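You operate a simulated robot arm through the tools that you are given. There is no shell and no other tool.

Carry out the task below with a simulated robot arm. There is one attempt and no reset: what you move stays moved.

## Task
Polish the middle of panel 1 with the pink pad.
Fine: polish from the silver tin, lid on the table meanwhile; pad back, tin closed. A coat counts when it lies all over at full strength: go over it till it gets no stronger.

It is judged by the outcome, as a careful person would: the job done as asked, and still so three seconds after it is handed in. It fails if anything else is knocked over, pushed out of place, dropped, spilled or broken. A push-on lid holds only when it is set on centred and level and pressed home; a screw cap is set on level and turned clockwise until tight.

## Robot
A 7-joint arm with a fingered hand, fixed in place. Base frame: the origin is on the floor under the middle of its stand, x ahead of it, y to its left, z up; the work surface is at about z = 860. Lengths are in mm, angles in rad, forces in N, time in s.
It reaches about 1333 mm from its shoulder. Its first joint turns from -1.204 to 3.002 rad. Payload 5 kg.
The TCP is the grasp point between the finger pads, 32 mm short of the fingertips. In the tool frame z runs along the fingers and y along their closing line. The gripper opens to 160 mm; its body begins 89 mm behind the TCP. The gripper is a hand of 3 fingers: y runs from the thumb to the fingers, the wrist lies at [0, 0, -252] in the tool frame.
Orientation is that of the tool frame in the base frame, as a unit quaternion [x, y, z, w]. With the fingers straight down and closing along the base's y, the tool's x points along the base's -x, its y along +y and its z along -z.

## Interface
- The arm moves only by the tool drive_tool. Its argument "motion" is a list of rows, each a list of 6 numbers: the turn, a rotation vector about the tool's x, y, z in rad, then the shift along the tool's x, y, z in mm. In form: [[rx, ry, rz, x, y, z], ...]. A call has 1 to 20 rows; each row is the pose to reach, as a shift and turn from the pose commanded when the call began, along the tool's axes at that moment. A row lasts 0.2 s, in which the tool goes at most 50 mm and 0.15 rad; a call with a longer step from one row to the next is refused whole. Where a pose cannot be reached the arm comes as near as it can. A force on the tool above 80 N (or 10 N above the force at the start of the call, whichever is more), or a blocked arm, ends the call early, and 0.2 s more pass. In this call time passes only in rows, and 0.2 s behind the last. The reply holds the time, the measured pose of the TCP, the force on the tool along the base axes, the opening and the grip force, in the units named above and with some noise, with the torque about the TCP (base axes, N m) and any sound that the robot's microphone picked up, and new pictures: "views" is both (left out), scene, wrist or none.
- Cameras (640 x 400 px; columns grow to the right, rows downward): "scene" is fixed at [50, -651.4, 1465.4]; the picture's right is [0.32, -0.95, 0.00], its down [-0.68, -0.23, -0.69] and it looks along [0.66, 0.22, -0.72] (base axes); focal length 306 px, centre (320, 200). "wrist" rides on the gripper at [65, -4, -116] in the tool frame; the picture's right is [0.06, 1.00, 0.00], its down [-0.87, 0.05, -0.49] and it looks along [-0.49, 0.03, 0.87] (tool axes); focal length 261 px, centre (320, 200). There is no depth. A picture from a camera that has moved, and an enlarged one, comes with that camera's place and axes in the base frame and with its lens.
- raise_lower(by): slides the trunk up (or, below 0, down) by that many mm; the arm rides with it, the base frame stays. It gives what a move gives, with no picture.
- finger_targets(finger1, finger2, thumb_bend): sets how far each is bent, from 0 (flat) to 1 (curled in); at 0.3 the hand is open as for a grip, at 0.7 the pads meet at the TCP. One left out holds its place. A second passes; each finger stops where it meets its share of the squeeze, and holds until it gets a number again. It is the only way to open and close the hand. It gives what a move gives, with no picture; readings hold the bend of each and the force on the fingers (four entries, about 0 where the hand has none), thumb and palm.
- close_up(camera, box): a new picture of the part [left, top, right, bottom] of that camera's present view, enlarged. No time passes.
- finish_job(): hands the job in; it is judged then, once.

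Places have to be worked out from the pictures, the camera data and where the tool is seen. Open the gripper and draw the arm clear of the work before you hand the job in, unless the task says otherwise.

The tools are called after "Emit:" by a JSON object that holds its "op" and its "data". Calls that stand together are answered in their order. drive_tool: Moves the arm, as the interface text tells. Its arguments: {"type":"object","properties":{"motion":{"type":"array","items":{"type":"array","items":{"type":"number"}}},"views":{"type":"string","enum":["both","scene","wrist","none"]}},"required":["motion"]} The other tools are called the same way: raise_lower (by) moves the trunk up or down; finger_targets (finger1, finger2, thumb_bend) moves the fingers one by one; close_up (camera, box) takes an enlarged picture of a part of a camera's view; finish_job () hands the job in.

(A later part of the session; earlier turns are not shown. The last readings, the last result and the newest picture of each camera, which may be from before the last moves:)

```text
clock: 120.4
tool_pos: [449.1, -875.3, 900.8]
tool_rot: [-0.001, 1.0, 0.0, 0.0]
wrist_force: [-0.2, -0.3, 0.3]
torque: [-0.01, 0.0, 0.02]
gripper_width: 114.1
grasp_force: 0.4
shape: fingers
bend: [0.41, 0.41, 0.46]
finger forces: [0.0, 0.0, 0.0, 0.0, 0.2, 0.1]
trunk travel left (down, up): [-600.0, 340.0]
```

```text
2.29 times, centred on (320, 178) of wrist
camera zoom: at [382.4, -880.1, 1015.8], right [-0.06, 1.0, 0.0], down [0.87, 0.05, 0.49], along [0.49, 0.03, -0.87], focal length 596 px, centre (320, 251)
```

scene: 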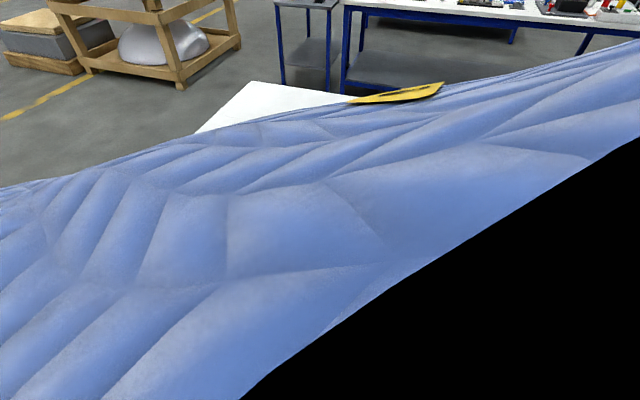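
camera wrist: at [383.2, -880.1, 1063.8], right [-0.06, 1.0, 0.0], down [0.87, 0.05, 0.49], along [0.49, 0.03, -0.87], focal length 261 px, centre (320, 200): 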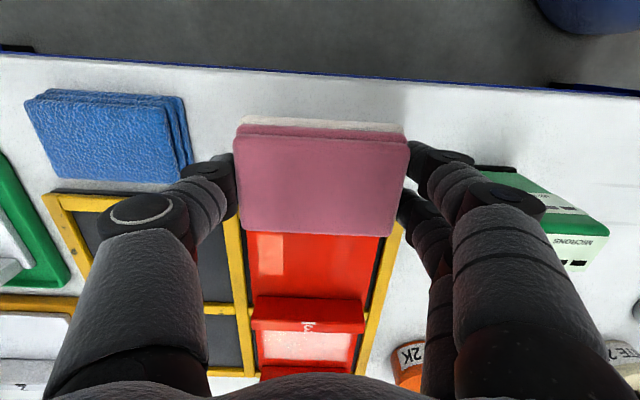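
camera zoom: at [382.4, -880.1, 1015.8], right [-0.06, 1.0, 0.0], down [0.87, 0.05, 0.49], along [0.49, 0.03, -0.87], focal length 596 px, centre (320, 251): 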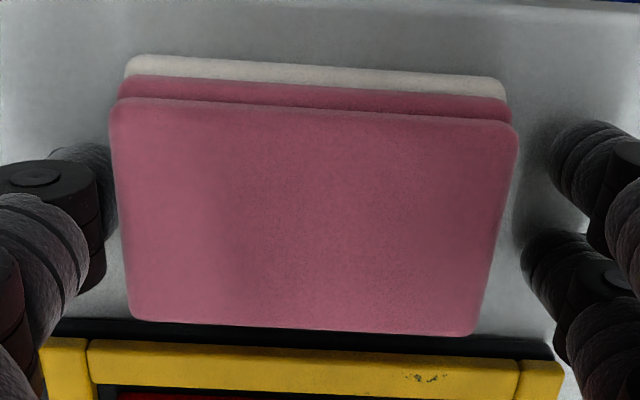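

It moved under a millimetre. I'll bend the thumb a bit further.

Emit:
{"op": "finger_targets", "data": {"thumb_bend": 0.482}}

Emit:
{"op": "close_up", "data": {"camera": "wrist", "box": [180, 90, 460, 265]}}

```text
clock: 121.4
tool_pos: [449.0, -875.1, 900.1]
tool_rot: [0.0, 1.0, 0.0, 0.0]
wrist_force: [-0.8, 0.0, -0.1]
torque: [-0.03, -0.02, -0.04]
gripper_width: 110.0
grasp_force: 0.3
shape: fingers
bend: [0.41, 0.41, 0.48]
finger forces: [0.0, 0.0, 0.0, 0.1, 0.1, 0.0]
trunk travel left (down, up): [-600.0, 340.0]
```

```text
2.29 times, centred on (320, 178) of wrist
camera zoom: at [382.4, -880.1, 1015.8], right [-0.06, 1.0, 0.0], down [0.87, 0.05, 0.49], along [0.49, 0.03, -0.87], focal length 596 px, centre (320, 251)
```

zoom: 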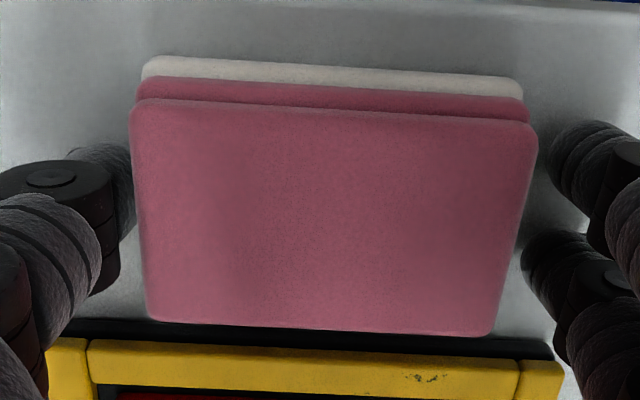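

The pad centre is now at about y=-874.4, essentially its original place. I open the thumb and rise straight up.

Emit:
{"op": "finger_targets", "data": {"finger1": 0.41, "finger2": 0.41, "thumb_bend": 0.41}}

Emit:
{"op": "drive_tool", "data": {"motion": [[0, 0, 0, 0, 0, -15], [0, 0, 0, 0, 0, -50], [0, 0, 0, 0, 0, -95], [0, 0, 0, 0, 0, -140], [0, 0, 0, 0, 0, -185], [0, 0, 0, -20, 10, -215]], "views": "wrist"}}

Emit:
{"op": "close_up", "data": {"camera": "wrist", "box": [200, 0, 440, 150]}}

```text
clock: 122.4
tool_pos: [448.0, -875.8, 901.2]
tool_rot: [0.0, 1.0, 0.0, -0.001]
wrist_force: [0.3, 0.4, 0.5]
torque: [0.02, -0.02, -0.02]
gripper_width: 123.4
grasp_force: 0.0
shape: fingers
bend: [0.41, 0.41, 0.41]
finger forces: [0.1, 0.1, 0.1, 0.0, 0.0, 0.1]
trunk travel left (down, up): [-600.0, 340.0]
```

```text
clock: 123.8
tool_pos: [467.7, -865.5, 1114.5]
tool_rot: [0.0, 1.0, 0.0, 0.0]
wrist_force: [0.5, -0.7, -0.4]
torque: [0.0, 0.0, -0.03]
gripper_width: 123.9
grasp_force: 0.2
shape: fingers
bend: [0.41, 0.41, 0.41]
finger forces: [0.0, 0.0, 0.0, 0.0, 0.0, 0.1]
trunk travel left (down, up): [-600.0, 340.0]
camera wrist: at [401.4, -868.5, 1230.0], right [-0.06, 1.0, 0.0], down [0.87, 0.05, 0.49], along [0.49, 0.03, -0.87], focal length 261 px, centre (320, 200)
```

wrist: 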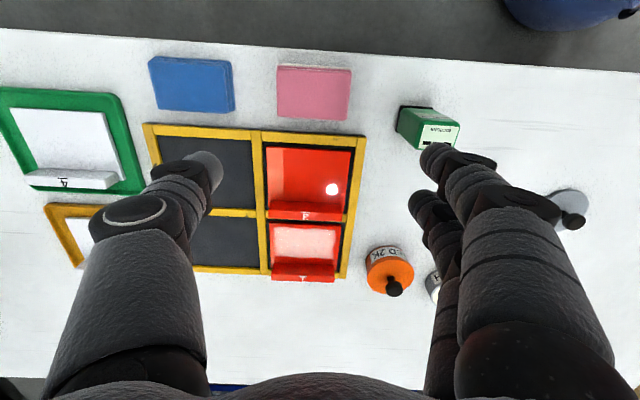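

```text
2.67 times, centred on (320, 75) of wrist
camera zoom: at [401.4, -868.5, 1230.0], right [-0.06, 1.0, 0.0], down [0.87, 0.05, 0.49], along [0.49, 0.03, -0.87], focal length 695 px, centre (320, 533)
```

zoom: 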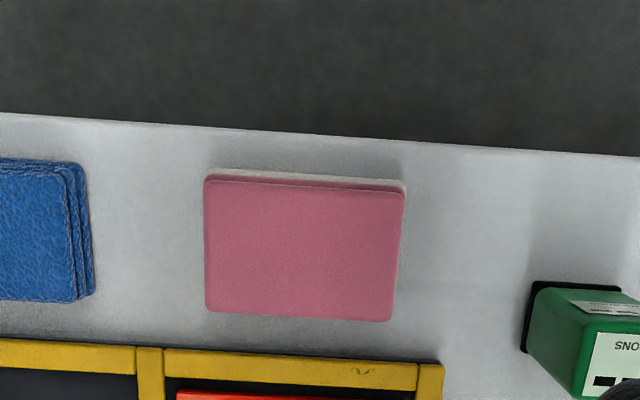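

The pad is back where it was. Next I fetch the lid: travel high to above (600, -460) with fingers set for the knob.

Emit:
{"op": "finger_targets", "data": {"finger1": 0.5, "finger2": 0.5, "thumb_bend": 0.5}}

Emit:
{"op": "drive_tool", "data": {"motion": [[0, 0, 0, -10, 35, 0], [0, 0, 0, -24, 78, 0], [0, 0, 0, -38, 121, 0], [0, 0, 0, -52, 164, 0], [0, 0, 0, -66, 207, 0], [0, 0, 0, -80, 250, 0], [0, 0, 0, -94, 293, 0], [0, 0, 0, -108, 336, 0], [0, 0, 0, -120, 375, 0], [0, 0, 0, -130, 400, 0], [0, 0, 0, -133, 406, 0]], "views": "both"}}

Emit:
{"op": "close_up", "data": {"camera": "wrist", "box": [220, 60, 420, 185]}}

```text
clock: 124.8
tool_pos: [467.6, -864.9, 1114.5]
tool_rot: [0.0, 1.0, 0.0, 0.0]
wrist_force: [0.3, 1.1, -0.3]
torque: [-0.01, -0.03, -0.02]
gripper_width: 88.1
grasp_force: 0.2
shape: fingers
bend: [0.5, 0.5, 0.5]
finger forces: [0.0, 0.0, 0.0, 0.1, 0.1, 0.1]
trunk travel left (down, up): [-600.0, 340.0]
```

```text
clock: 127.2
tool_pos: [600.3, -460.5, 1114.6]
tool_rot: [0.001, 1.0, 0.0, 0.0]
wrist_force: [-0.2, -0.7, 0.0]
torque: [-0.01, 0.0, -0.05]
gripper_width: 87.8
grasp_force: 0.0
shape: fingers
bend: [0.5, 0.5, 0.5]
finger forces: [0.0, 0.0, 0.0, 0.1, 0.0, 0.0]
trunk travel left (down, up): [-600.0, 340.0]
camera wrist: at [534.3, -464.0, 1230.1], right [-0.06, 1.0, 0.0], down [0.87, 0.05, 0.49], along [0.49, 0.03, -0.87], focal length 261 px, centre (320, 200)
```

scene: 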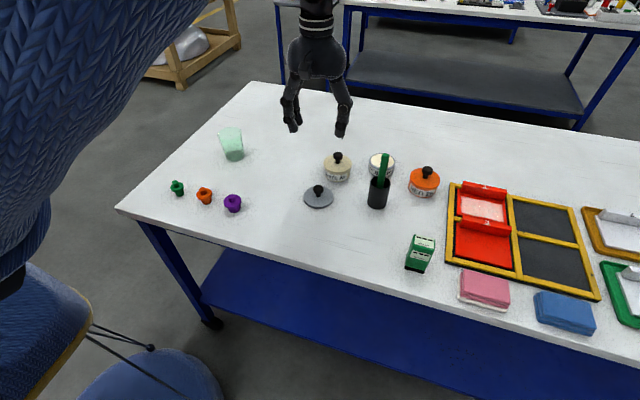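
wrist: 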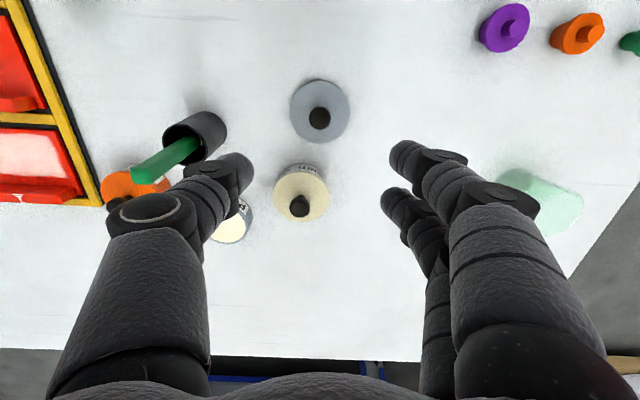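

```text
3.20 times, centred on (320, 122) of wrist
camera zoom: at [534.3, -464.0, 1230.1], right [-0.06, 1.0, 0.0], down [0.87, 0.05, 0.49], along [0.49, 0.03, -0.87], focal length 834 px, centre (320, 448)
```

zoom: 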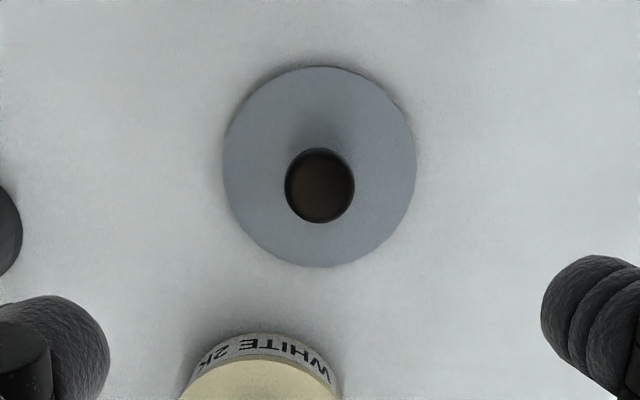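

The lid's centre is about 2–3 mm further in x than the tool. I descend to about z=925 with that correction and check.

Emit:
{"op": "drive_tool", "data": {"motion": [[0, 0, 0, -2.5, 0.2, 35], [0, 0, 0, -2.5, 0.2, 80], [0, 0, 0, -2.5, 0.2, 125], [0, 0, 0, -2.5, 0.2, 160], [0, 0, 0, -2.5, 0.2, 180], [0, 0, 0, -2.5, 0.2, 189]], "views": "wrist"}}

Emit:
{"op": "close_up", "data": {"camera": "wrist", "box": [200, 100, 440, 250]}}

Emit:
{"op": "close_up", "data": {"camera": "scene", "box": [280, 150, 360, 220]}}

```text
clock: 128.6
tool_pos: [605.3, -460.0, 925.3]
tool_rot: [0.001, 1.0, 0.001, 0.0]
wrist_force: [-0.7, 0.4, -1.2]
torque: [-0.04, 0.01, 0.03]
gripper_width: 87.7
grasp_force: 0.0
shape: fingers
bend: [0.5, 0.5, 0.5]
finger forces: [0.1, 0.1, 0.1, 0.1, 0.0, 0.0]
trunk travel left (down, up): [-600.0, 340.0]
camera wrist: at [538.7, -464.5, 1042.1], right [-0.06, 1.0, 0.0], down [0.87, 0.05, 0.49], along [0.49, 0.03, -0.87], focal length 261 px, centre (320, 200)
```

wrist: 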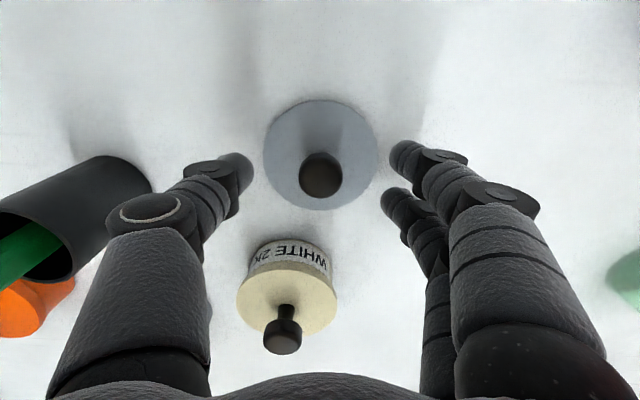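

```text
2.67 times, centred on (320, 175) of wrist
camera zoom: at [538.7, -464.5, 1042.1], right [-0.06, 1.0, 0.0], down [0.87, 0.05, 0.49], along [0.49, 0.03, -0.87], focal length 695 px, centre (320, 267)
```

zoom: 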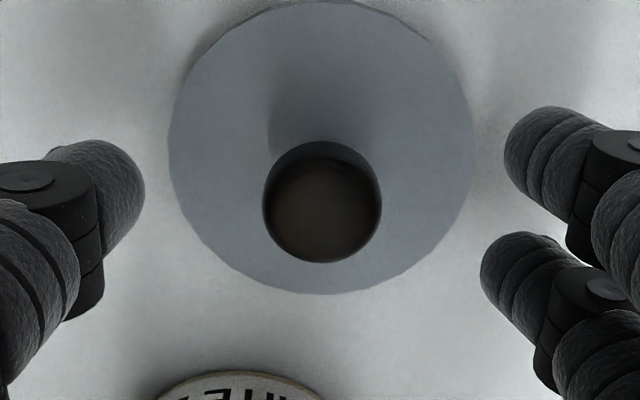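

```text
5.71 times, centred on (320, 185) of scene
camera zoom: at [50.0, -651.4, 1465.4], right [0.32, -0.95, 0.0], down [-0.68, -0.23, -0.69], along [0.66, 0.22, -0.72], focal length 1751 px, centre (320, 286)
```

zoom: 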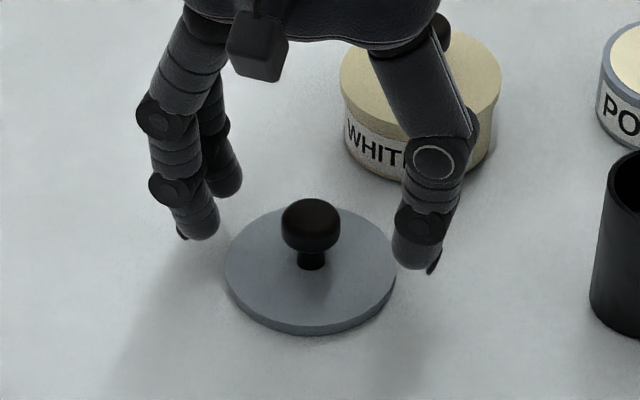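

The close view shows the knob about 2.8 mm nearer to the base than the tool axis, so I shift back and lower to grip height z≈905.

Emit:
{"op": "drive_tool", "data": {"motion": [[0, 0, 0, 2.8, 0.3, 7], [0, 0, 0, 2.8, 0.3, 15], [0, 0, 0, 2.8, 0.3, 20.5]], "views": "none"}}

Emit:
{"op": "close_up", "data": {"camera": "wrist", "box": [200, 100, 440, 250]}}

```text
clock: 129.4
tool_pos: [602.5, -458.9, 906.0]
tool_rot: [0.0, 1.0, 0.0, 0.0]
wrist_force: [0.3, 0.0, 0.7]
torque: [-0.02, 0.0, 0.02]
gripper_width: 87.6
grasp_force: 0.1
shape: fingers
bend: [0.5, 0.5, 0.5]
finger forces: [0.0, 0.1, 0.0, 0.1, 0.1, 0.0]
trunk travel left (down, up): [-600.0, 340.0]
```

```text
2.67 times, centred on (320, 175) of wrist
camera zoom: at [536.2, -463.0, 1021.6], right [-0.06, 1.0, 0.0], down [0.87, 0.05, 0.49], along [0.49, 0.03, -0.87], focal length 695 px, centre (320, 267)
```

zoom: 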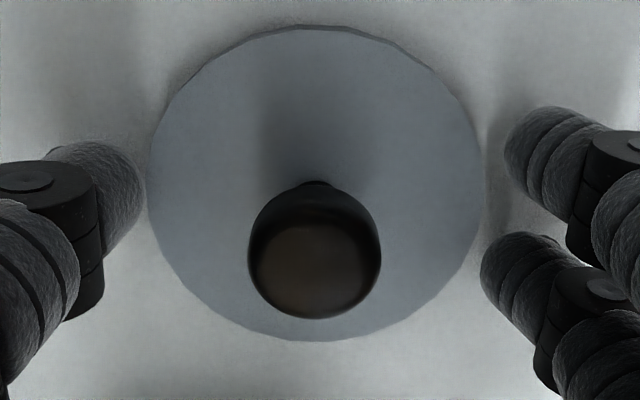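

Compared with the release pose the knob is now about 1.4 mm toward the base; I fine-correct and then close.

Emit:
{"op": "drive_tool", "data": {"motion": [[0, 0, 0, 1.4, -0.5, 1], [0, 0, 0, 1.4, -0.5, 1]], "views": "none"}}

Emit:
{"op": "finger_targets", "data": {"finger1": 0.72, "finger2": 0.72, "thumb_bend": 0.72}}

Emit:
{"op": "close_up", "data": {"camera": "wrist", "box": [200, 100, 440, 250]}}

Emit:
{"op": "close_up", "data": {"camera": "scene", "box": [290, 160, 350, 215]}}

```text
clock: 130.0
tool_pos: [601.7, -458.8, 905.2]
tool_rot: [0.0, 1.0, 0.0, 0.0]
wrist_force: [-0.6, -0.4, -0.1]
torque: [-0.04, -0.01, 0.03]
gripper_width: 87.6
grasp_force: 0.0
shape: fingers
bend: [0.5, 0.5, 0.5]
finger forces: [0.0, 0.0, 0.0, 0.0, 0.1, 0.1]
trunk travel left (down, up): [-600.0, 340.0]
```

```text
clock: 131.0
tool_pos: [599.8, -459.1, 905.2]
tool_rot: [0.001, 1.0, 0.0, 0.001]
wrist_force: [1.1, -2.1, 12.9]
torque: [0.01, -0.08, -0.01]
gripper_width: 57.2
grasp_force: 22.9
shape: fingers
bend: [0.57, 0.56, 0.63]
finger forces: [10.1, 10.7, 0.0, 0.0, 23.8, 0.1]
trunk travel left (down, up): [-600.0, 340.0]
```

```text
2.67 times, centred on (320, 175) of wrist
camera zoom: at [534.2, -462.8, 1021.1], right [-0.06, 1.0, 0.0], down [0.87, 0.05, 0.49], along [0.49, 0.03, -0.87], focal length 695 px, centre (320, 267)
```

zoom: 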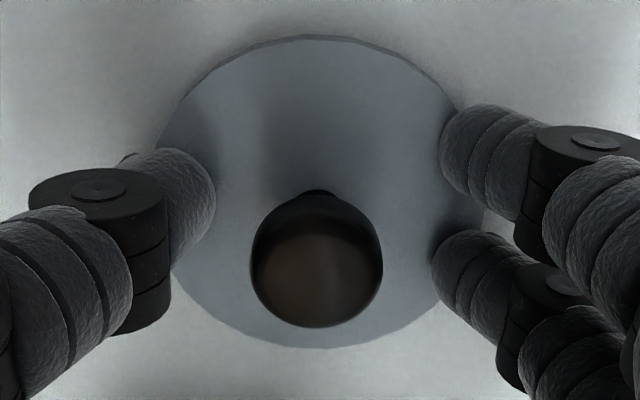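

```text
7.27 times, centred on (320, 188) of scene
camera zoom: at [50.0, -651.4, 1465.4], right [0.32, -0.95, 0.0], down [-0.68, -0.23, -0.69], along [0.66, 0.22, -0.72], focal length 2229 px, centre (320, 291)
```

zoom: 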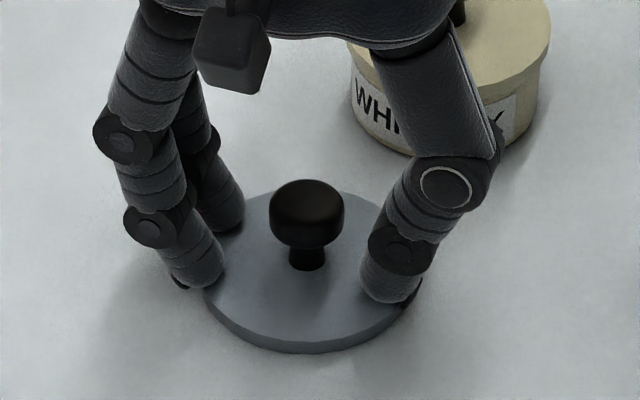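

The tips landed on the lid's top because I'm about 5 mm too low for closing. I reopen, raise 6 mm, and close again.

Emit:
{"op": "finger_targets", "data": {"finger1": 0.5, "finger2": 0.5, "thumb_bend": 0.5}}

Emit:
{"op": "drive_tool", "data": {"motion": [[0, 0, 0, 0, 0, -3], [0, 0, 0, 0, 0, -6], [0, 0, 0, 0, 0, -6]], "views": "none"}}

Emit:
{"op": "close_up", "data": {"camera": "wrist", "box": [200, 100, 440, 250]}}

```text
clock: 132.0
tool_pos: [600.4, -459.4, 904.9]
tool_rot: [0.0, 1.0, 0.0, 0.0]
wrist_force: [-1.5, -0.4, 2.4]
torque: [0.08, 0.01, 0.01]
gripper_width: 86.6
grasp_force: 1.8
shape: fingers
bend: [0.5, 0.5, 0.5]
finger forces: [0.1, 1.8, 0.0, 0.1, 0.0, 0.0]
trunk travel left (down, up): [-600.0, 340.0]
```

```text
clock: 132.8
tool_pos: [600.5, -459.3, 910.1]
tool_rot: [-0.001, 1.0, 0.0, 0.0]
wrist_force: [-0.6, -0.7, 0.7]
torque: [0.0, -0.01, -0.01]
gripper_width: 86.6
grasp_force: 0.1
shape: fingers
bend: [0.5, 0.5, 0.5]
finger forces: [0.0, 0.1, 0.0, 0.0, 0.0, 0.0]
trunk travel left (down, up): [-600.0, 340.0]
```

```text
2.67 times, centred on (320, 175) of wrist
camera zoom: at [534.6, -463.3, 1025.9], right [-0.06, 1.0, 0.0], down [0.87, 0.05, 0.49], along [0.49, 0.03, -0.87], focal length 695 px, centre (320, 267)
```

zoom: 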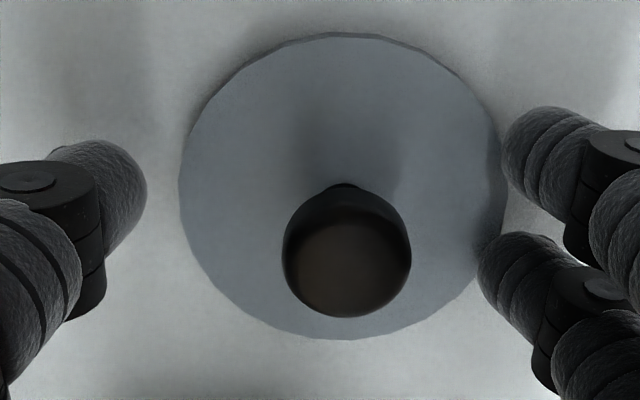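

The lid was dragged about 5 mm in +y (still flat). I recentre on the knob at z≈911 and close again.

Emit:
{"op": "drive_tool", "data": {"motion": [[0, 0, 0, -0.6, 2.5, -0.5], [0, 0, 0, -1.2, 5.1, -0.8], [0, 0, 0, -1.2, 5.1, -0.8]], "views": "none"}}

Emit:
{"op": "close_up", "data": {"camera": "wrist", "box": [200, 100, 440, 250]}}

```text
clock: 133.6
tool_pos: [601.7, -454.6, 910.9]
tool_rot: [0.0, 1.0, 0.0, 0.0]
wrist_force: [-0.1, 0.2, 0.7]
torque: [0.01, -0.02, 0.0]
gripper_width: 86.6
grasp_force: 0.1
shape: fingers
bend: [0.5, 0.5, 0.5]
finger forces: [0.1, 0.0, 0.0, 0.0, 0.0, 0.0]
trunk travel left (down, up): [-600.0, 340.0]
```

```text
2.67 times, centred on (320, 175) of wrist
camera zoom: at [535.6, -458.6, 1026.7], right [-0.06, 1.0, 0.0], down [0.87, 0.05, 0.49], along [0.49, 0.03, -0.87], focal length 695 px, centre (320, 267)
```

zoom: 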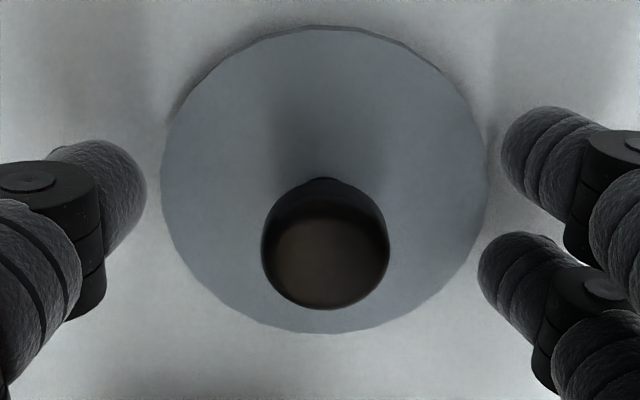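

Centred now. I close on the knob's stem.

Emit:
{"op": "finger_targets", "data": {"finger1": 0.72, "finger2": 0.72, "thumb_bend": 0.72}}

Emit:
{"op": "close_up", "data": {"camera": "wrist", "box": [200, 100, 440, 250]}}

Emit:
{"op": "close_up", "data": {"camera": "scene", "box": [290, 160, 350, 215]}}

```text
clock: 134.6
tool_pos: [601.3, -453.7, 912.0]
tool_rot: [0.001, 1.0, 0.0, -0.001]
wrist_force: [0.4, 0.2, 0.2]
torque: [-0.01, -0.02, 0.02]
gripper_width: 18.0
grasp_force: 10.4
shape: fingers
bend: [0.71, 0.69, 0.69]
finger forces: [3.0, 8.0, 0.0, 0.0, 9.6, 0.1]
trunk travel left (down, up): [-600.0, 340.0]
```

```text
2.67 times, centred on (320, 175) of wrist
camera zoom: at [535.6, -458.6, 1026.6], right [-0.06, 1.0, 0.0], down [0.87, 0.05, 0.49], along [0.49, 0.03, -0.87], focal length 695 px, centre (320, 267)
```

zoom: 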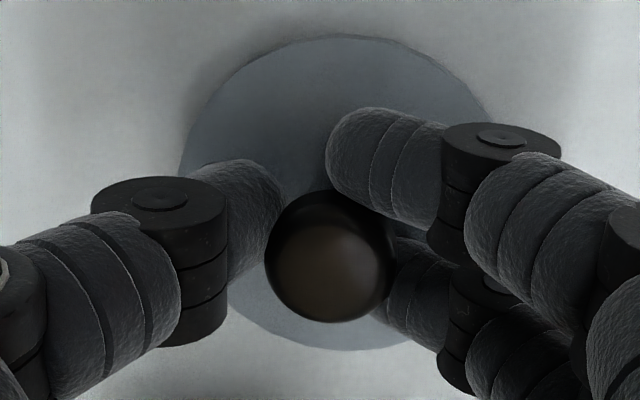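

```text
7.27 times, centred on (320, 188) of scene
camera zoom: at [50.0, -651.4, 1465.4], right [0.32, -0.95, 0.0], down [-0.68, -0.23, -0.69], along [0.66, 0.22, -0.72], focal length 2229 px, centre (320, 291)
```

zoom: 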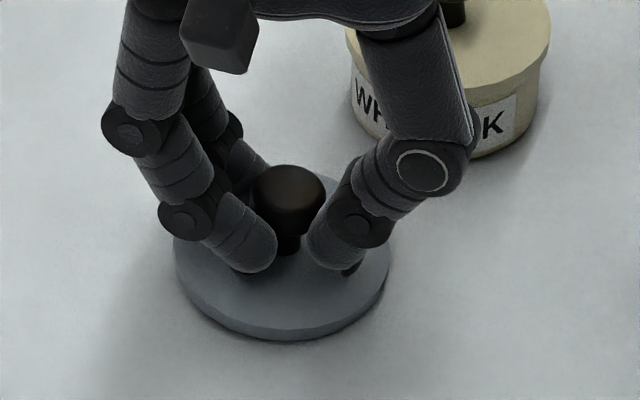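

All three digits now bear on the stem. I'll lift 25 mm and check whether the lid hangs level.

Emit:
{"op": "drive_tool", "data": {"motion": [[0, 0, 0, 0, 0, -4], [0, 0, 0, 0, 0, -9], [0, 0, 0, 0, 0, -16], [0, 0, 0, 0, 0, -25]], "views": "wrist"}}

Emit:
{"op": "close_up", "data": {"camera": "scene", "box": [290, 150, 350, 205]}}

Emit:
{"op": "close_up", "data": {"camera": "wrist", "box": [200, 100, 440, 250]}}

```text
clock: 135.6
tool_pos: [602.5, -454.5, 937.0]
tool_rot: [0.001, 1.0, 0.0, 0.0]
wrist_force: [-0.3, -0.9, -0.8]
torque: [-0.03, 0.02, 0.03]
gripper_width: 18.1
grasp_force: 10.3
shape: fingers
bend: [0.71, 0.69, 0.69]
finger forces: [2.9, 7.8, 0.0, 0.0, 9.9, 0.0]
trunk travel left (down, up): [-600.0, 340.0]
camera wrist: at [535.7, -458.1, 1052.3], right [-0.06, 1.0, 0.0], down [0.87, 0.05, 0.49], along [0.49, 0.03, -0.87], focal length 261 px, centre (320, 200)
```

wrist: 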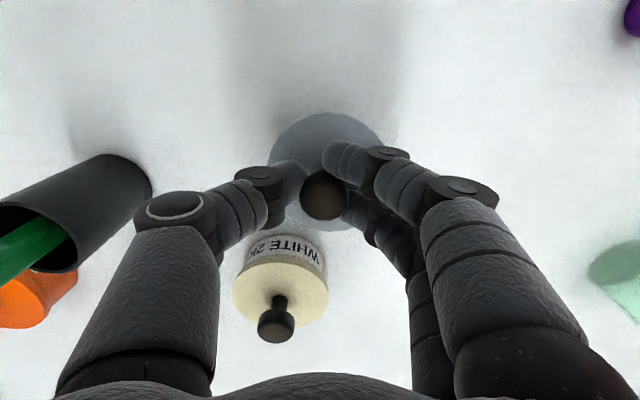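

```text
7.27 times, centred on (320, 178) of scene
camera zoom: at [50.0, -651.4, 1465.4], right [0.32, -0.95, 0.0], down [-0.68, -0.23, -0.69], along [0.66, 0.22, -0.72], focal length 2229 px, centre (320, 364)
```

zoom: 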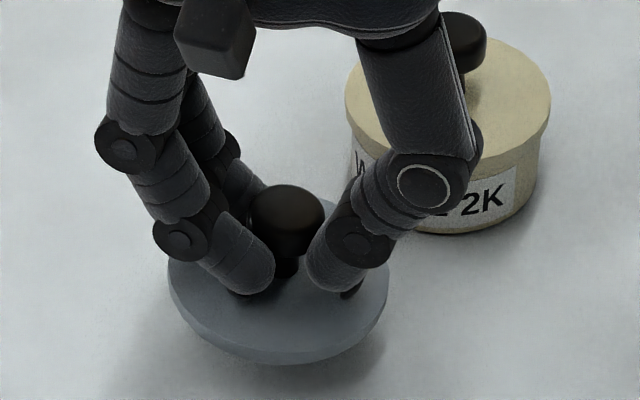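

```text
2.67 times, centred on (320, 175) of wrist
camera zoom: at [535.7, -458.1, 1052.3], right [-0.06, 1.0, 0.0], down [0.87, 0.05, 0.49], along [0.49, 0.03, -0.87], focal length 695 px, centre (320, 267)
```

zoom: 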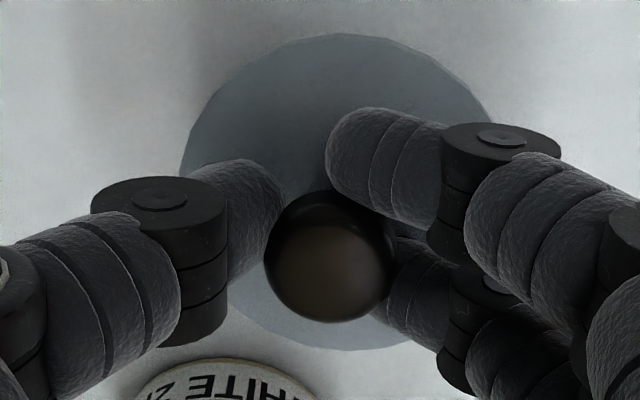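

The lid hangs with a slight tilt (its +y side looks a few millimetres high). I'll magnify it to measure the tilt before correcting.

Emit:
{"op": "close_up", "data": {"camera": "scene", "box": [310, 178, 350, 208]}}

Emit:
{"op": "close_up", "data": {"camera": "scene", "box": [295, 178, 335, 208]}}

```text
13.33 times, centred on (330, 193) of scene
camera zoom: at [50.0, -651.4, 1465.4], right [0.32, -0.95, 0.0], down [-0.68, -0.23, -0.69], along [0.66, 0.22, -0.72], focal length 4086 px, centre (187, 293)
```

zoom: 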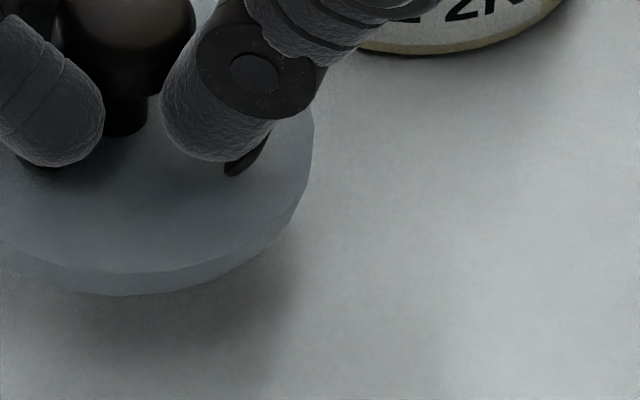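

```text
13.33 times, centred on (315, 193) of scene
camera zoom: at [50.0, -651.4, 1465.4], right [0.32, -0.95, 0.0], down [-0.68, -0.23, -0.69], along [0.66, 0.22, -0.72], focal length 4086 px, centre (387, 293)
```

zoom: 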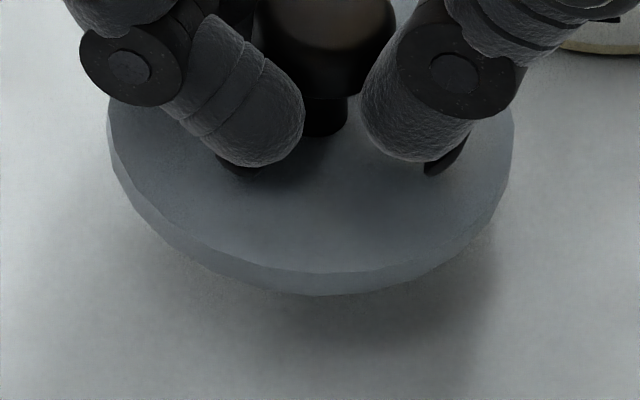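

Measured tilt is roughly 0.1 rad with the +y side high. I'll level the lid by turning the tool about its x-axis by 0.1 rad and re-check.

Emit:
{"op": "drive_tool", "data": {"motion": [[0.03, 0, 0, 0, 0, 0], [0.06, 0, 0, 0, 0, 0], [0.1, 0, 0, 0, 0, 0], [0.1, 0, 0, 0, 0, 0]], "views": "none"}}

Emit:
{"op": "close_up", "data": {"camera": "scene", "box": [295, 178, 335, 208]}}

Emit:
{"op": "close_up", "data": {"camera": "wrist", "box": [200, 100, 440, 250]}}

```text
clock: 136.6
tool_pos: [600.6, -454.2, 936.2]
tool_rot: [0.0, 0.999, -0.05, 0.0]
wrist_force: [-0.3, -0.5, -0.5]
torque: [0.02, -0.02, 0.02]
gripper_width: 17.2
grasp_force: 9.6
shape: fingers
bend: [0.71, 0.7, 0.69]
finger forces: [2.3, 7.9, 0.0, 0.1, 8.8, 0.1]
trunk travel left (down, up): [-600.0, 340.0]
```

```text
13.33 times, centred on (315, 193) of scene
camera zoom: at [50.0, -651.4, 1465.4], right [0.32, -0.95, 0.0], down [-0.68, -0.23, -0.69], along [0.66, 0.22, -0.72], focal length 4086 px, centre (387, 293)
```

zoom: 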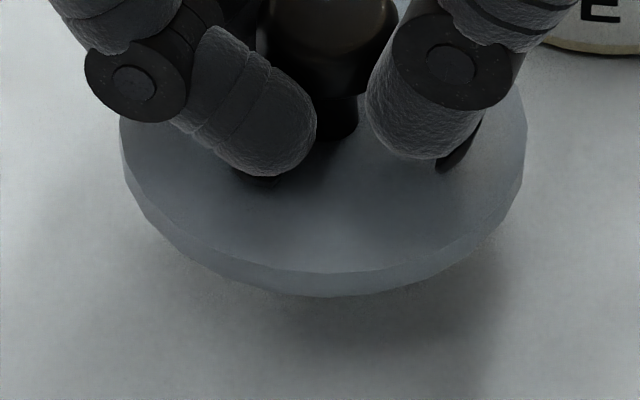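

```text
2.67 times, centred on (320, 175) of wrist
camera zoom: at [535.1, -446.7, 1051.8], right [-0.06, 0.99, -0.1], down [0.87, 0.1, 0.48], along [0.49, -0.06, -0.87], focal length 695 px, centre (320, 267)
```

zoom: 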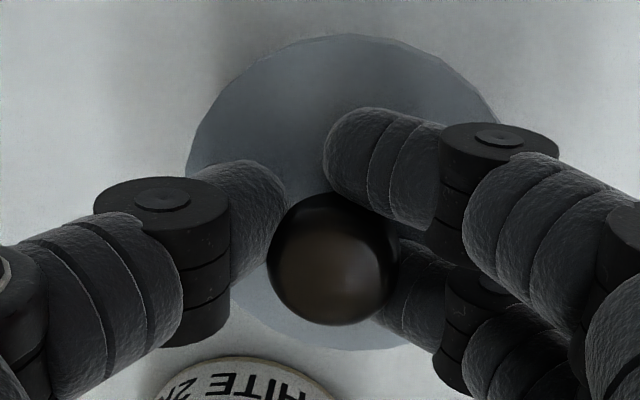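

The three-point stem grip is a bit loose and tilts the lid. I'll set it back on the table (tool level again), then regrip higher around the wide knob head, which self-centres between the digits.

Emit:
{"op": "drive_tool", "data": {"motion": [[-0.05, 0, 0, 0, 0, 0], [-0.1, 0, 0, 0, 0, 4], [-0.1, 0, 0, 0, 0, 10], [-0.1, 0, 0, 0, 0, 17], [-0.1, 0, 0, 0, 0, 23]], "views": "none"}}

Emit:
{"op": "close_up", "data": {"camera": "scene", "box": [290, 160, 350, 215]}}

```text
clock: 137.8
tool_pos: [601.5, -455.2, 913.6]
tool_rot: [0.001, 1.0, 0.001, 0.001]
wrist_force: [-1.3, 0.0, -0.1]
torque: [0.02, 0.01, -0.02]
gripper_width: 17.0
grasp_force: 9.1
shape: fingers
bend: [0.71, 0.7, 0.69]
finger forces: [2.3, 8.0, 0.0, 0.1, 8.8, 0.0]
trunk travel left (down, up): [-600.0, 340.0]
```

```text
7.27 times, centred on (320, 188) of scene
camera zoom: at [50.0, -651.4, 1465.4], right [0.32, -0.95, 0.0], down [-0.68, -0.23, -0.69], along [0.66, 0.22, -0.72], focal length 2229 px, centre (320, 291)
```

zoom: 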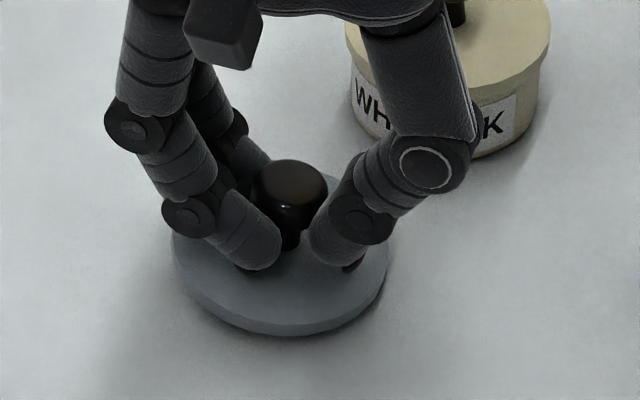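

The lid is a few millimetres above the table. I'll lower 3 mm more so its low edge touches, then open slightly to let it settle flat.

Emit:
{"op": "drive_tool", "data": {"motion": [[0, 0, 0, 0, 0, 1.5], [0, 0, 0, 0, 0, 3]], "views": "none"}}

Emit:
{"op": "finger_targets", "data": {"finger1": 0.6, "finger2": 0.6, "thumb_bend": 0.6}}

Emit:
{"op": "close_up", "data": {"camera": "scene", "box": [290, 160, 350, 215]}}

Emit:
{"op": "close_up", "data": {"camera": "wrist", "box": [200, 100, 440, 250]}}

```text
clock: 138.4
tool_pos: [600.3, -455.5, 911.8]
tool_rot: [0.0, 1.0, 0.0, 0.0]
wrist_force: [-0.6, 0.4, 0.3]
torque: [0.0, -0.01, 0.02]
gripper_width: 16.7
grasp_force: 9.7
shape: fingers
bend: [0.71, 0.7, 0.69]
finger forces: [2.3, 8.7, 0.0, 0.0, 8.5, 0.0]
trunk travel left (down, up): [-600.0, 340.0]
```

```text
clock: 139.4
tool_pos: [602.5, -456.7, 910.4]
tool_rot: [0.0, 1.0, 0.0, 0.0]
wrist_force: [0.2, 0.1, 0.2]
torque: [0.02, -0.02, 0.0]
gripper_width: 46.7
grasp_force: 0.0
shape: fingers
bend: [0.6, 0.6, 0.6]
finger forces: [0.0, 0.0, 0.0, 0.0, 0.0, 0.0]
trunk travel left (down, up): [-600.0, 340.0]
```

```text
7.27 times, centred on (320, 188) of scene
camera zoom: at [50.0, -651.4, 1465.4], right [0.32, -0.95, 0.0], down [-0.68, -0.23, -0.69], along [0.66, 0.22, -0.72], focal length 2229 px, centre (320, 291)
```

zoom: 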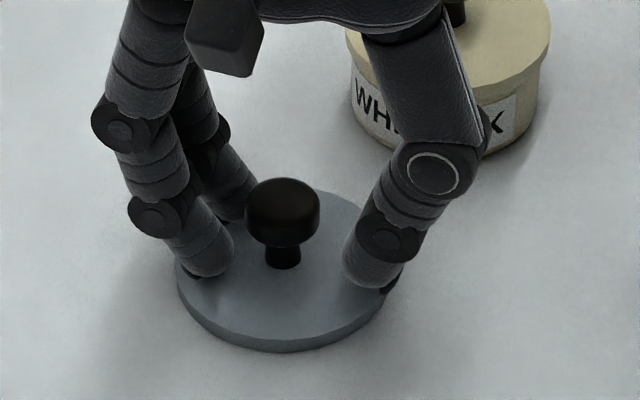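

```text
2.67 times, centred on (320, 175) of wrist
camera zoom: at [535.0, -460.3, 1026.4], right [-0.06, 1.0, 0.0], down [0.87, 0.05, 0.49], along [0.49, 0.03, -0.87], focal length 695 px, centre (320, 267)
```

zoom: 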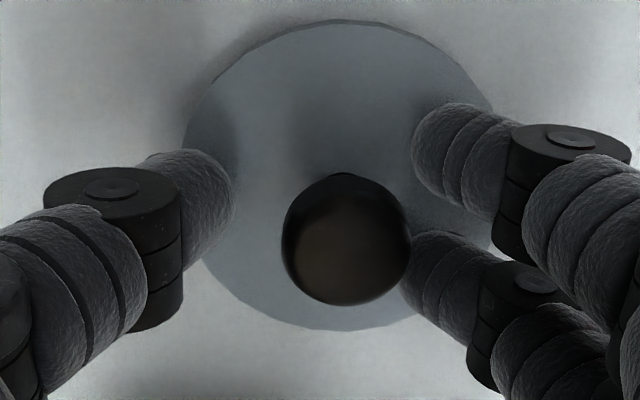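

The lid settled flat. I recentre (y +5.3, x −2), then raise to grip the knob head at about z=922.

Emit:
{"op": "drive_tool", "data": {"motion": [[0, 0, 0, 1, 3, 0], [0, 0, 0, 2, 5.3, 0], [0, 0, 0, 2, 5.3, -6], [0, 0, 0, 2, 5.3, -12], [0, 0, 0, 2, 5.3, -12]], "views": "none"}}

Emit:
{"op": "close_up", "data": {"camera": "wrist", "box": [200, 100, 440, 250]}}

Emit:
{"op": "close_up", "data": {"camera": "scene", "box": [290, 160, 350, 215]}}

```text
clock: 140.6
tool_pos: [598.9, -452.0, 924.6]
tool_rot: [-0.001, 1.0, 0.0, 0.0]
wrist_force: [0.7, 0.5, 0.0]
torque: [-0.03, 0.02, -0.01]
gripper_width: 47.0
grasp_force: 0.1
shape: fingers
bend: [0.6, 0.6, 0.6]
finger forces: [0.1, 0.1, 0.0, 0.1, 0.0, 0.0]
trunk travel left (down, up): [-600.0, 340.0]
```

```text
2.67 times, centred on (320, 175) of wrist
camera zoom: at [533.2, -455.4, 1039.1], right [-0.06, 1.0, 0.0], down [0.87, 0.05, 0.49], along [0.49, 0.03, -0.87], focal length 695 px, centre (320, 267)
```

zoom: 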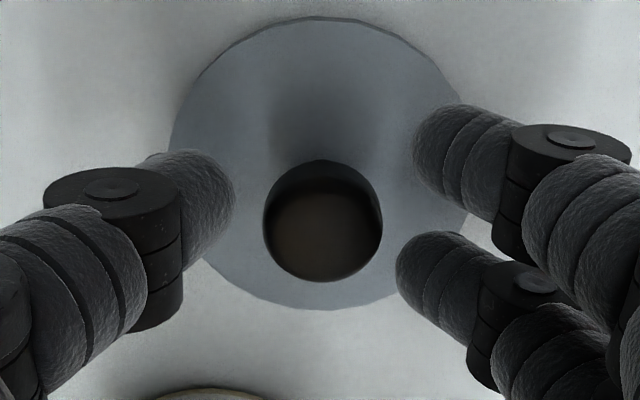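

```text
7.27 times, centred on (320, 188) of scene
camera zoom: at [50.0, -651.4, 1465.4], right [0.32, -0.95, 0.0], down [-0.68, -0.23, -0.69], along [0.66, 0.22, -0.72], focal length 2229 px, centre (320, 291)
```

zoom: 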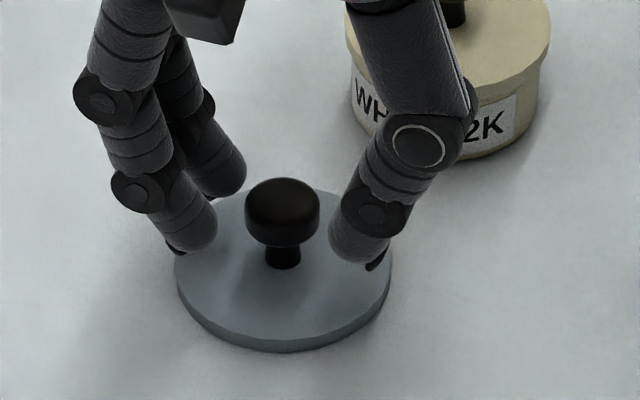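

The tips are at the knob head's mid-height and well centred. I close on the head.

Emit:
{"op": "finger_targets", "data": {"finger1": 0.72, "finger2": 0.72, "thumb_bend": 0.72}}

Emit:
{"op": "close_up", "data": {"camera": "wrist", "box": [200, 100, 440, 250]}}

Emit:
{"op": "close_up", "data": {"camera": "scene", "box": [290, 160, 350, 215]}}

```text
clock: 141.6
tool_pos: [598.8, -451.9, 923.9]
tool_rot: [0.0, 1.0, 0.0, 0.001]
wrist_force: [0.1, -0.6, -0.4]
torque: [-0.02, -0.01, -0.02]
gripper_width: 14.2
grasp_force: 9.9
shape: fingers
bend: [0.72, 0.67, 0.69]
finger forces: [0.0, 9.2, 0.0, 0.0, 9.3, 0.0]
trunk travel left (down, up): [-600.0, 340.0]
```

```text
2.67 times, centred on (320, 175) of wrist
camera zoom: at [533.2, -455.3, 1039.0], right [-0.06, 1.0, 0.0], down [0.87, 0.05, 0.49], along [0.49, 0.03, -0.87], focal length 695 px, centre (320, 267)
```

zoom: 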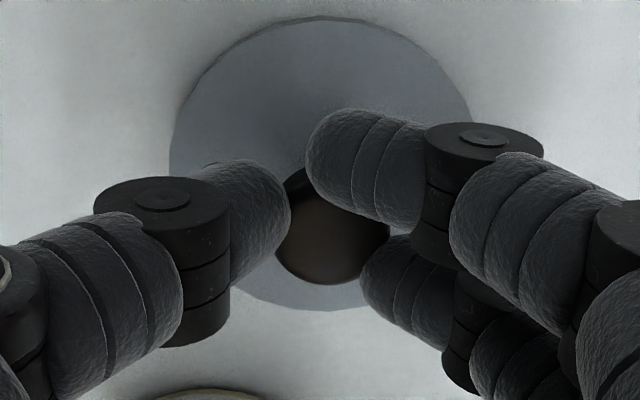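

```text
7.27 times, centred on (320, 188) of scene
camera zoom: at [50.0, -651.4, 1465.4], right [0.32, -0.95, 0.0], down [-0.68, -0.23, -0.69], along [0.66, 0.22, -0.72], focal length 2229 px, centre (320, 291)
```

zoom: 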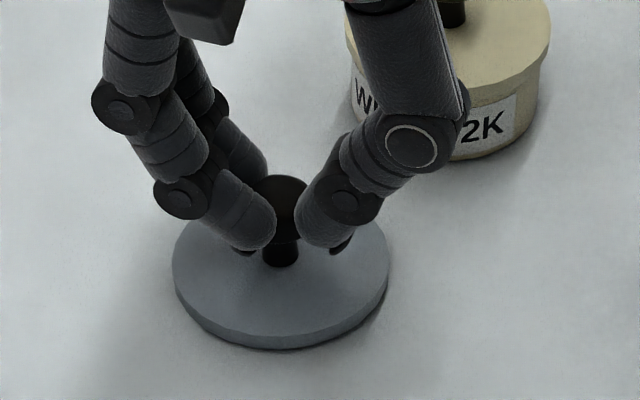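

Finger 1 slid over the rounded top, so I'm about 5 mm too high for a proper three-point hold on the head. I reopen, lower 5 mm, and close again.

Emit:
{"op": "finger_targets", "data": {"finger1": 0.6, "finger2": 0.6, "thumb_bend": 0.6}}

Emit:
{"op": "drive_tool", "data": {"motion": [[0, 0, 0, 0, 0, 2.5], [0, 0, 0, 0, 0, 5], [0, 0, 0, 0, 0, 5]], "views": "none"}}

Emit:
{"op": "close_up", "data": {"camera": "wrist", "box": [200, 100, 440, 250]}}

```text
clock: 142.6
tool_pos: [600.3, -450.5, 923.5]
tool_rot: [0.0, 1.0, 0.001, 0.0]
wrist_force: [-0.4, -0.2, 0.5]
torque: [-0.02, 0.01, 0.02]
gripper_width: 47.1
grasp_force: 0.0
shape: fingers
bend: [0.6, 0.6, 0.6]
finger forces: [0.1, 0.0, 0.0, 0.1, 0.0, 0.0]
trunk travel left (down, up): [-600.0, 340.0]
```

```text
clock: 143.4
tool_pos: [600.1, -451.8, 918.5]
tool_rot: [0.0, 1.0, 0.0, 0.0]
wrist_force: [0.5, 0.1, -0.2]
torque: [0.03, 0.01, 0.01]
gripper_width: 47.0
grasp_force: 0.1
shape: fingers
bend: [0.6, 0.6, 0.6]
finger forces: [0.1, 0.0, 0.0, 0.0, 0.1, 0.0]
trunk travel left (down, up): [-600.0, 340.0]
```

```text
2.67 times, centred on (320, 175) of wrist
camera zoom: at [533.7, -455.7, 1034.0], right [-0.06, 1.0, 0.0], down [0.87, 0.05, 0.49], along [0.49, 0.03, -0.87], focal length 695 px, centre (320, 267)
```

zoom: 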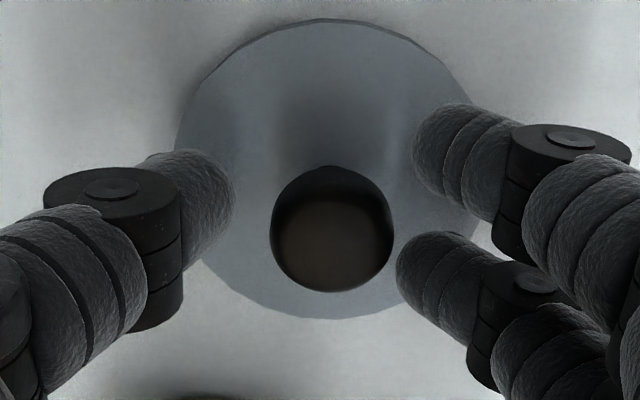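

I recentre by ~2 mm in y and x relative to the finger pair, then close on the head.

Emit:
{"op": "drive_tool", "data": {"motion": [[0, 0, 0, 1, 1.2, 0], [0, 0, 0, 1.8, 2.2, 0], [0, 0, 0, 1.8, 2.2, 0]], "views": "none"}}

Emit:
{"op": "finger_targets", "data": {"finger1": 0.72, "finger2": 0.72, "thumb_bend": 0.72}}

Emit:
{"op": "close_up", "data": {"camera": "wrist", "box": [200, 100, 440, 250]}}

Emit:
{"op": "close_up", "data": {"camera": "scene", "box": [290, 160, 350, 215]}}

```text
clock: 144.2
tool_pos: [597.4, -449.7, 917.7]
tool_rot: [0.0, 1.0, 0.0, 0.0]
wrist_force: [0.2, -0.2, -0.2]
torque: [0.03, 0.02, 0.02]
gripper_width: 46.8
grasp_force: 0.1
shape: fingers
bend: [0.6, 0.6, 0.6]
finger forces: [0.1, 0.0, 0.1, 0.0, 0.0, 0.1]
trunk travel left (down, up): [-600.0, 340.0]
```

```text
clock: 145.2
tool_pos: [597.5, -450.0, 918.8]
tool_rot: [0.0, 1.0, 0.0, -0.001]
wrist_force: [-0.3, 0.8, -0.5]
torque: [-0.02, 0.0, 0.01]
gripper_width: 15.0
grasp_force: 10.4
shape: fingers
bend: [0.72, 0.66, 0.68]
finger forces: [0.0, 10.0, 0.1, 0.0, 10.0, 0.0]
trunk travel left (down, up): [-600.0, 340.0]
```

```text
2.67 times, centred on (320, 175) of wrist
camera zoom: at [531.5, -453.4, 1033.6], right [-0.06, 1.0, 0.0], down [0.87, 0.05, 0.49], along [0.49, 0.03, -0.87], focal length 695 px, centre (320, 267)
```

zoom: 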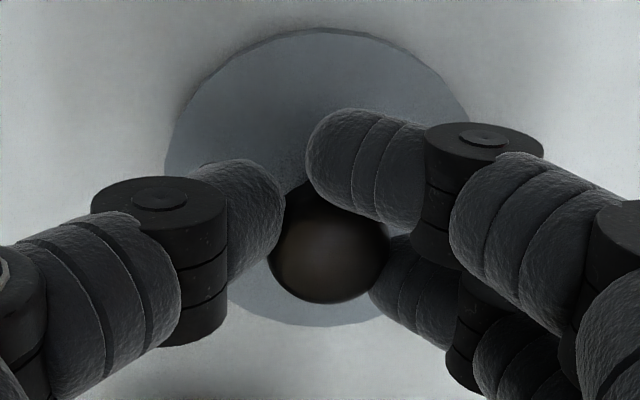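

```text
7.27 times, centred on (320, 188) of scene
camera zoom: at [50.0, -651.4, 1465.4], right [0.32, -0.95, 0.0], down [-0.68, -0.23, -0.69], along [0.66, 0.22, -0.72], focal length 2229 px, centre (320, 291)
```

zoom: 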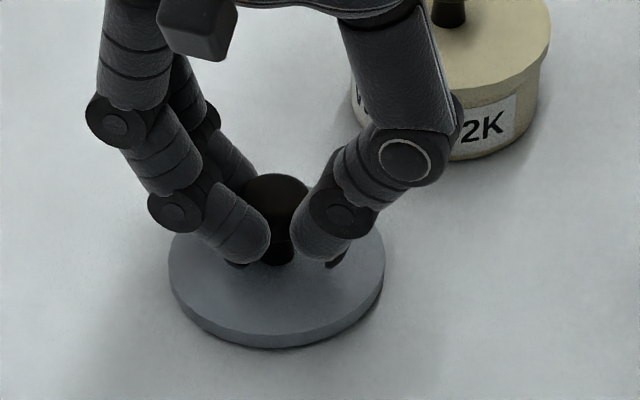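

Finger 1 still misses because the head is ~2 mm off toward finger 2. From the earlier grips, even contact needs the head about 1 mm on the other side, so I reopen, shift the tool +3 mm in x, and close.

Emit:
{"op": "finger_targets", "data": {"finger1": 0.6, "finger2": 0.6, "thumb_bend": 0.6}}

Emit:
{"op": "drive_tool", "data": {"motion": [[0, 0, 0, -1.5, 0, 0], [0, 0, 0, -3.2, 0, 0], [0, 0, 0, -3.2, 0, 0]], "views": "none"}}

Emit:
{"op": "close_up", "data": {"camera": "wrist", "box": [200, 100, 440, 250]}}

```text
clock: 146.2
tool_pos: [598.2, -449.2, 918.7]
tool_rot: [0.0, 1.0, 0.001, -0.001]
wrist_force: [-1.1, 0.1, -0.2]
torque: [0.0, 0.0, -0.04]
gripper_width: 46.9
grasp_force: 0.0
shape: fingers
bend: [0.6, 0.6, 0.6]
finger forces: [0.0, 0.0, 0.1, 0.1, 0.1, 0.1]
trunk travel left (down, up): [-600.0, 340.0]
```

```text
clock: 147.0
tool_pos: [600.4, -449.8, 918.7]
tool_rot: [0.001, 1.0, 0.001, 0.0]
wrist_force: [0.5, -0.6, 0.5]
torque: [-0.03, -0.01, -0.05]
gripper_width: 47.0
grasp_force: 0.0
shape: fingers
bend: [0.6, 0.6, 0.6]
finger forces: [0.0, 0.1, 0.1, 0.1, 0.1, 0.1]
trunk travel left (down, up): [-600.0, 340.0]
```

```text
2.67 times, centred on (320, 175) of wrist
camera zoom: at [534.2, -453.7, 1033.6], right [-0.06, 1.0, 0.0], down [0.87, 0.05, 0.49], along [0.49, 0.03, -0.87], focal length 695 px, centre (320, 267)
```

zoom: 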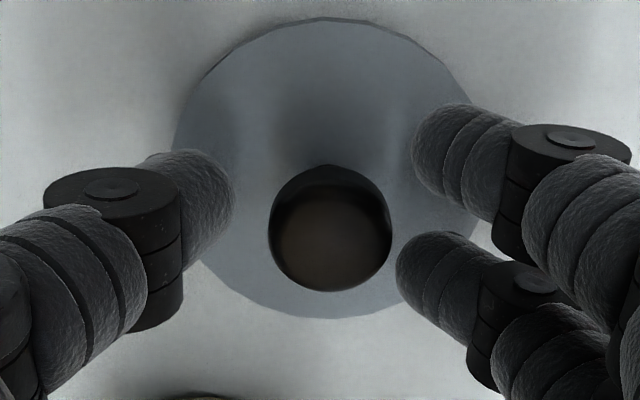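

Emit:
{"op": "finger_targets", "data": {"finger1": 0.72, "finger2": 0.72, "thumb_bend": 0.72}}

Emit:
{"op": "close_up", "data": {"camera": "wrist", "box": [200, 100, 440, 250]}}

Emit:
{"op": "close_up", "data": {"camera": "scene", "box": [290, 160, 350, 215]}}

```text
clock: 148.0
tool_pos: [599.2, -449.5, 918.5]
tool_rot: [0.0, 1.0, -0.001, 0.0]
wrist_force: [-0.6, 0.6, -0.1]
torque: [0.01, -0.02, 0.02]
gripper_width: 19.4
grasp_force: 12.1
shape: fingers
bend: [0.71, 0.67, 0.68]
finger forces: [3.2, 9.3, 0.0, 0.1, 11.9, 0.0]
trunk travel left (down, up): [-600.0, 340.0]
```

```text
2.67 times, centred on (320, 175) of wrist
camera zoom: at [534.2, -453.7, 1033.6], right [-0.06, 1.0, 0.0], down [0.87, 0.05, 0.49], along [0.49, 0.03, -0.87], focal length 695 px, centre (320, 267)
```

zoom: 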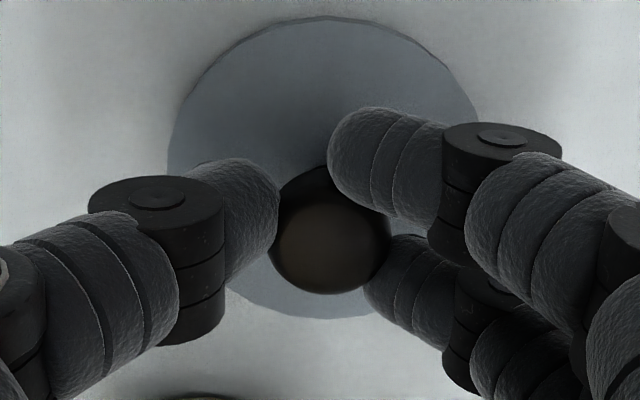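

```text
7.27 times, centred on (320, 188) of scene
camera zoom: at [50.0, -651.4, 1465.4], right [0.32, -0.95, 0.0], down [-0.68, -0.23, -0.69], along [0.66, 0.22, -0.72], focal length 2229 px, centre (320, 291)
```

zoom: 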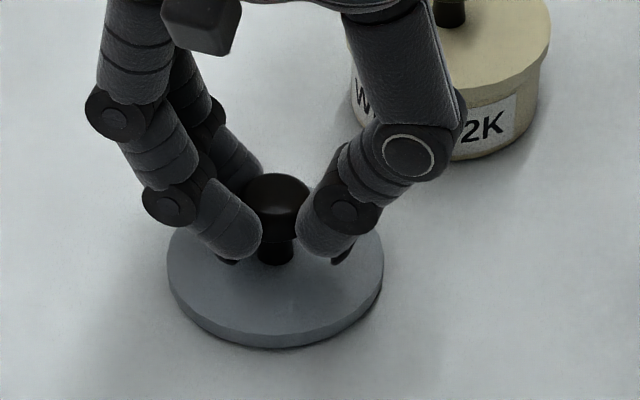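

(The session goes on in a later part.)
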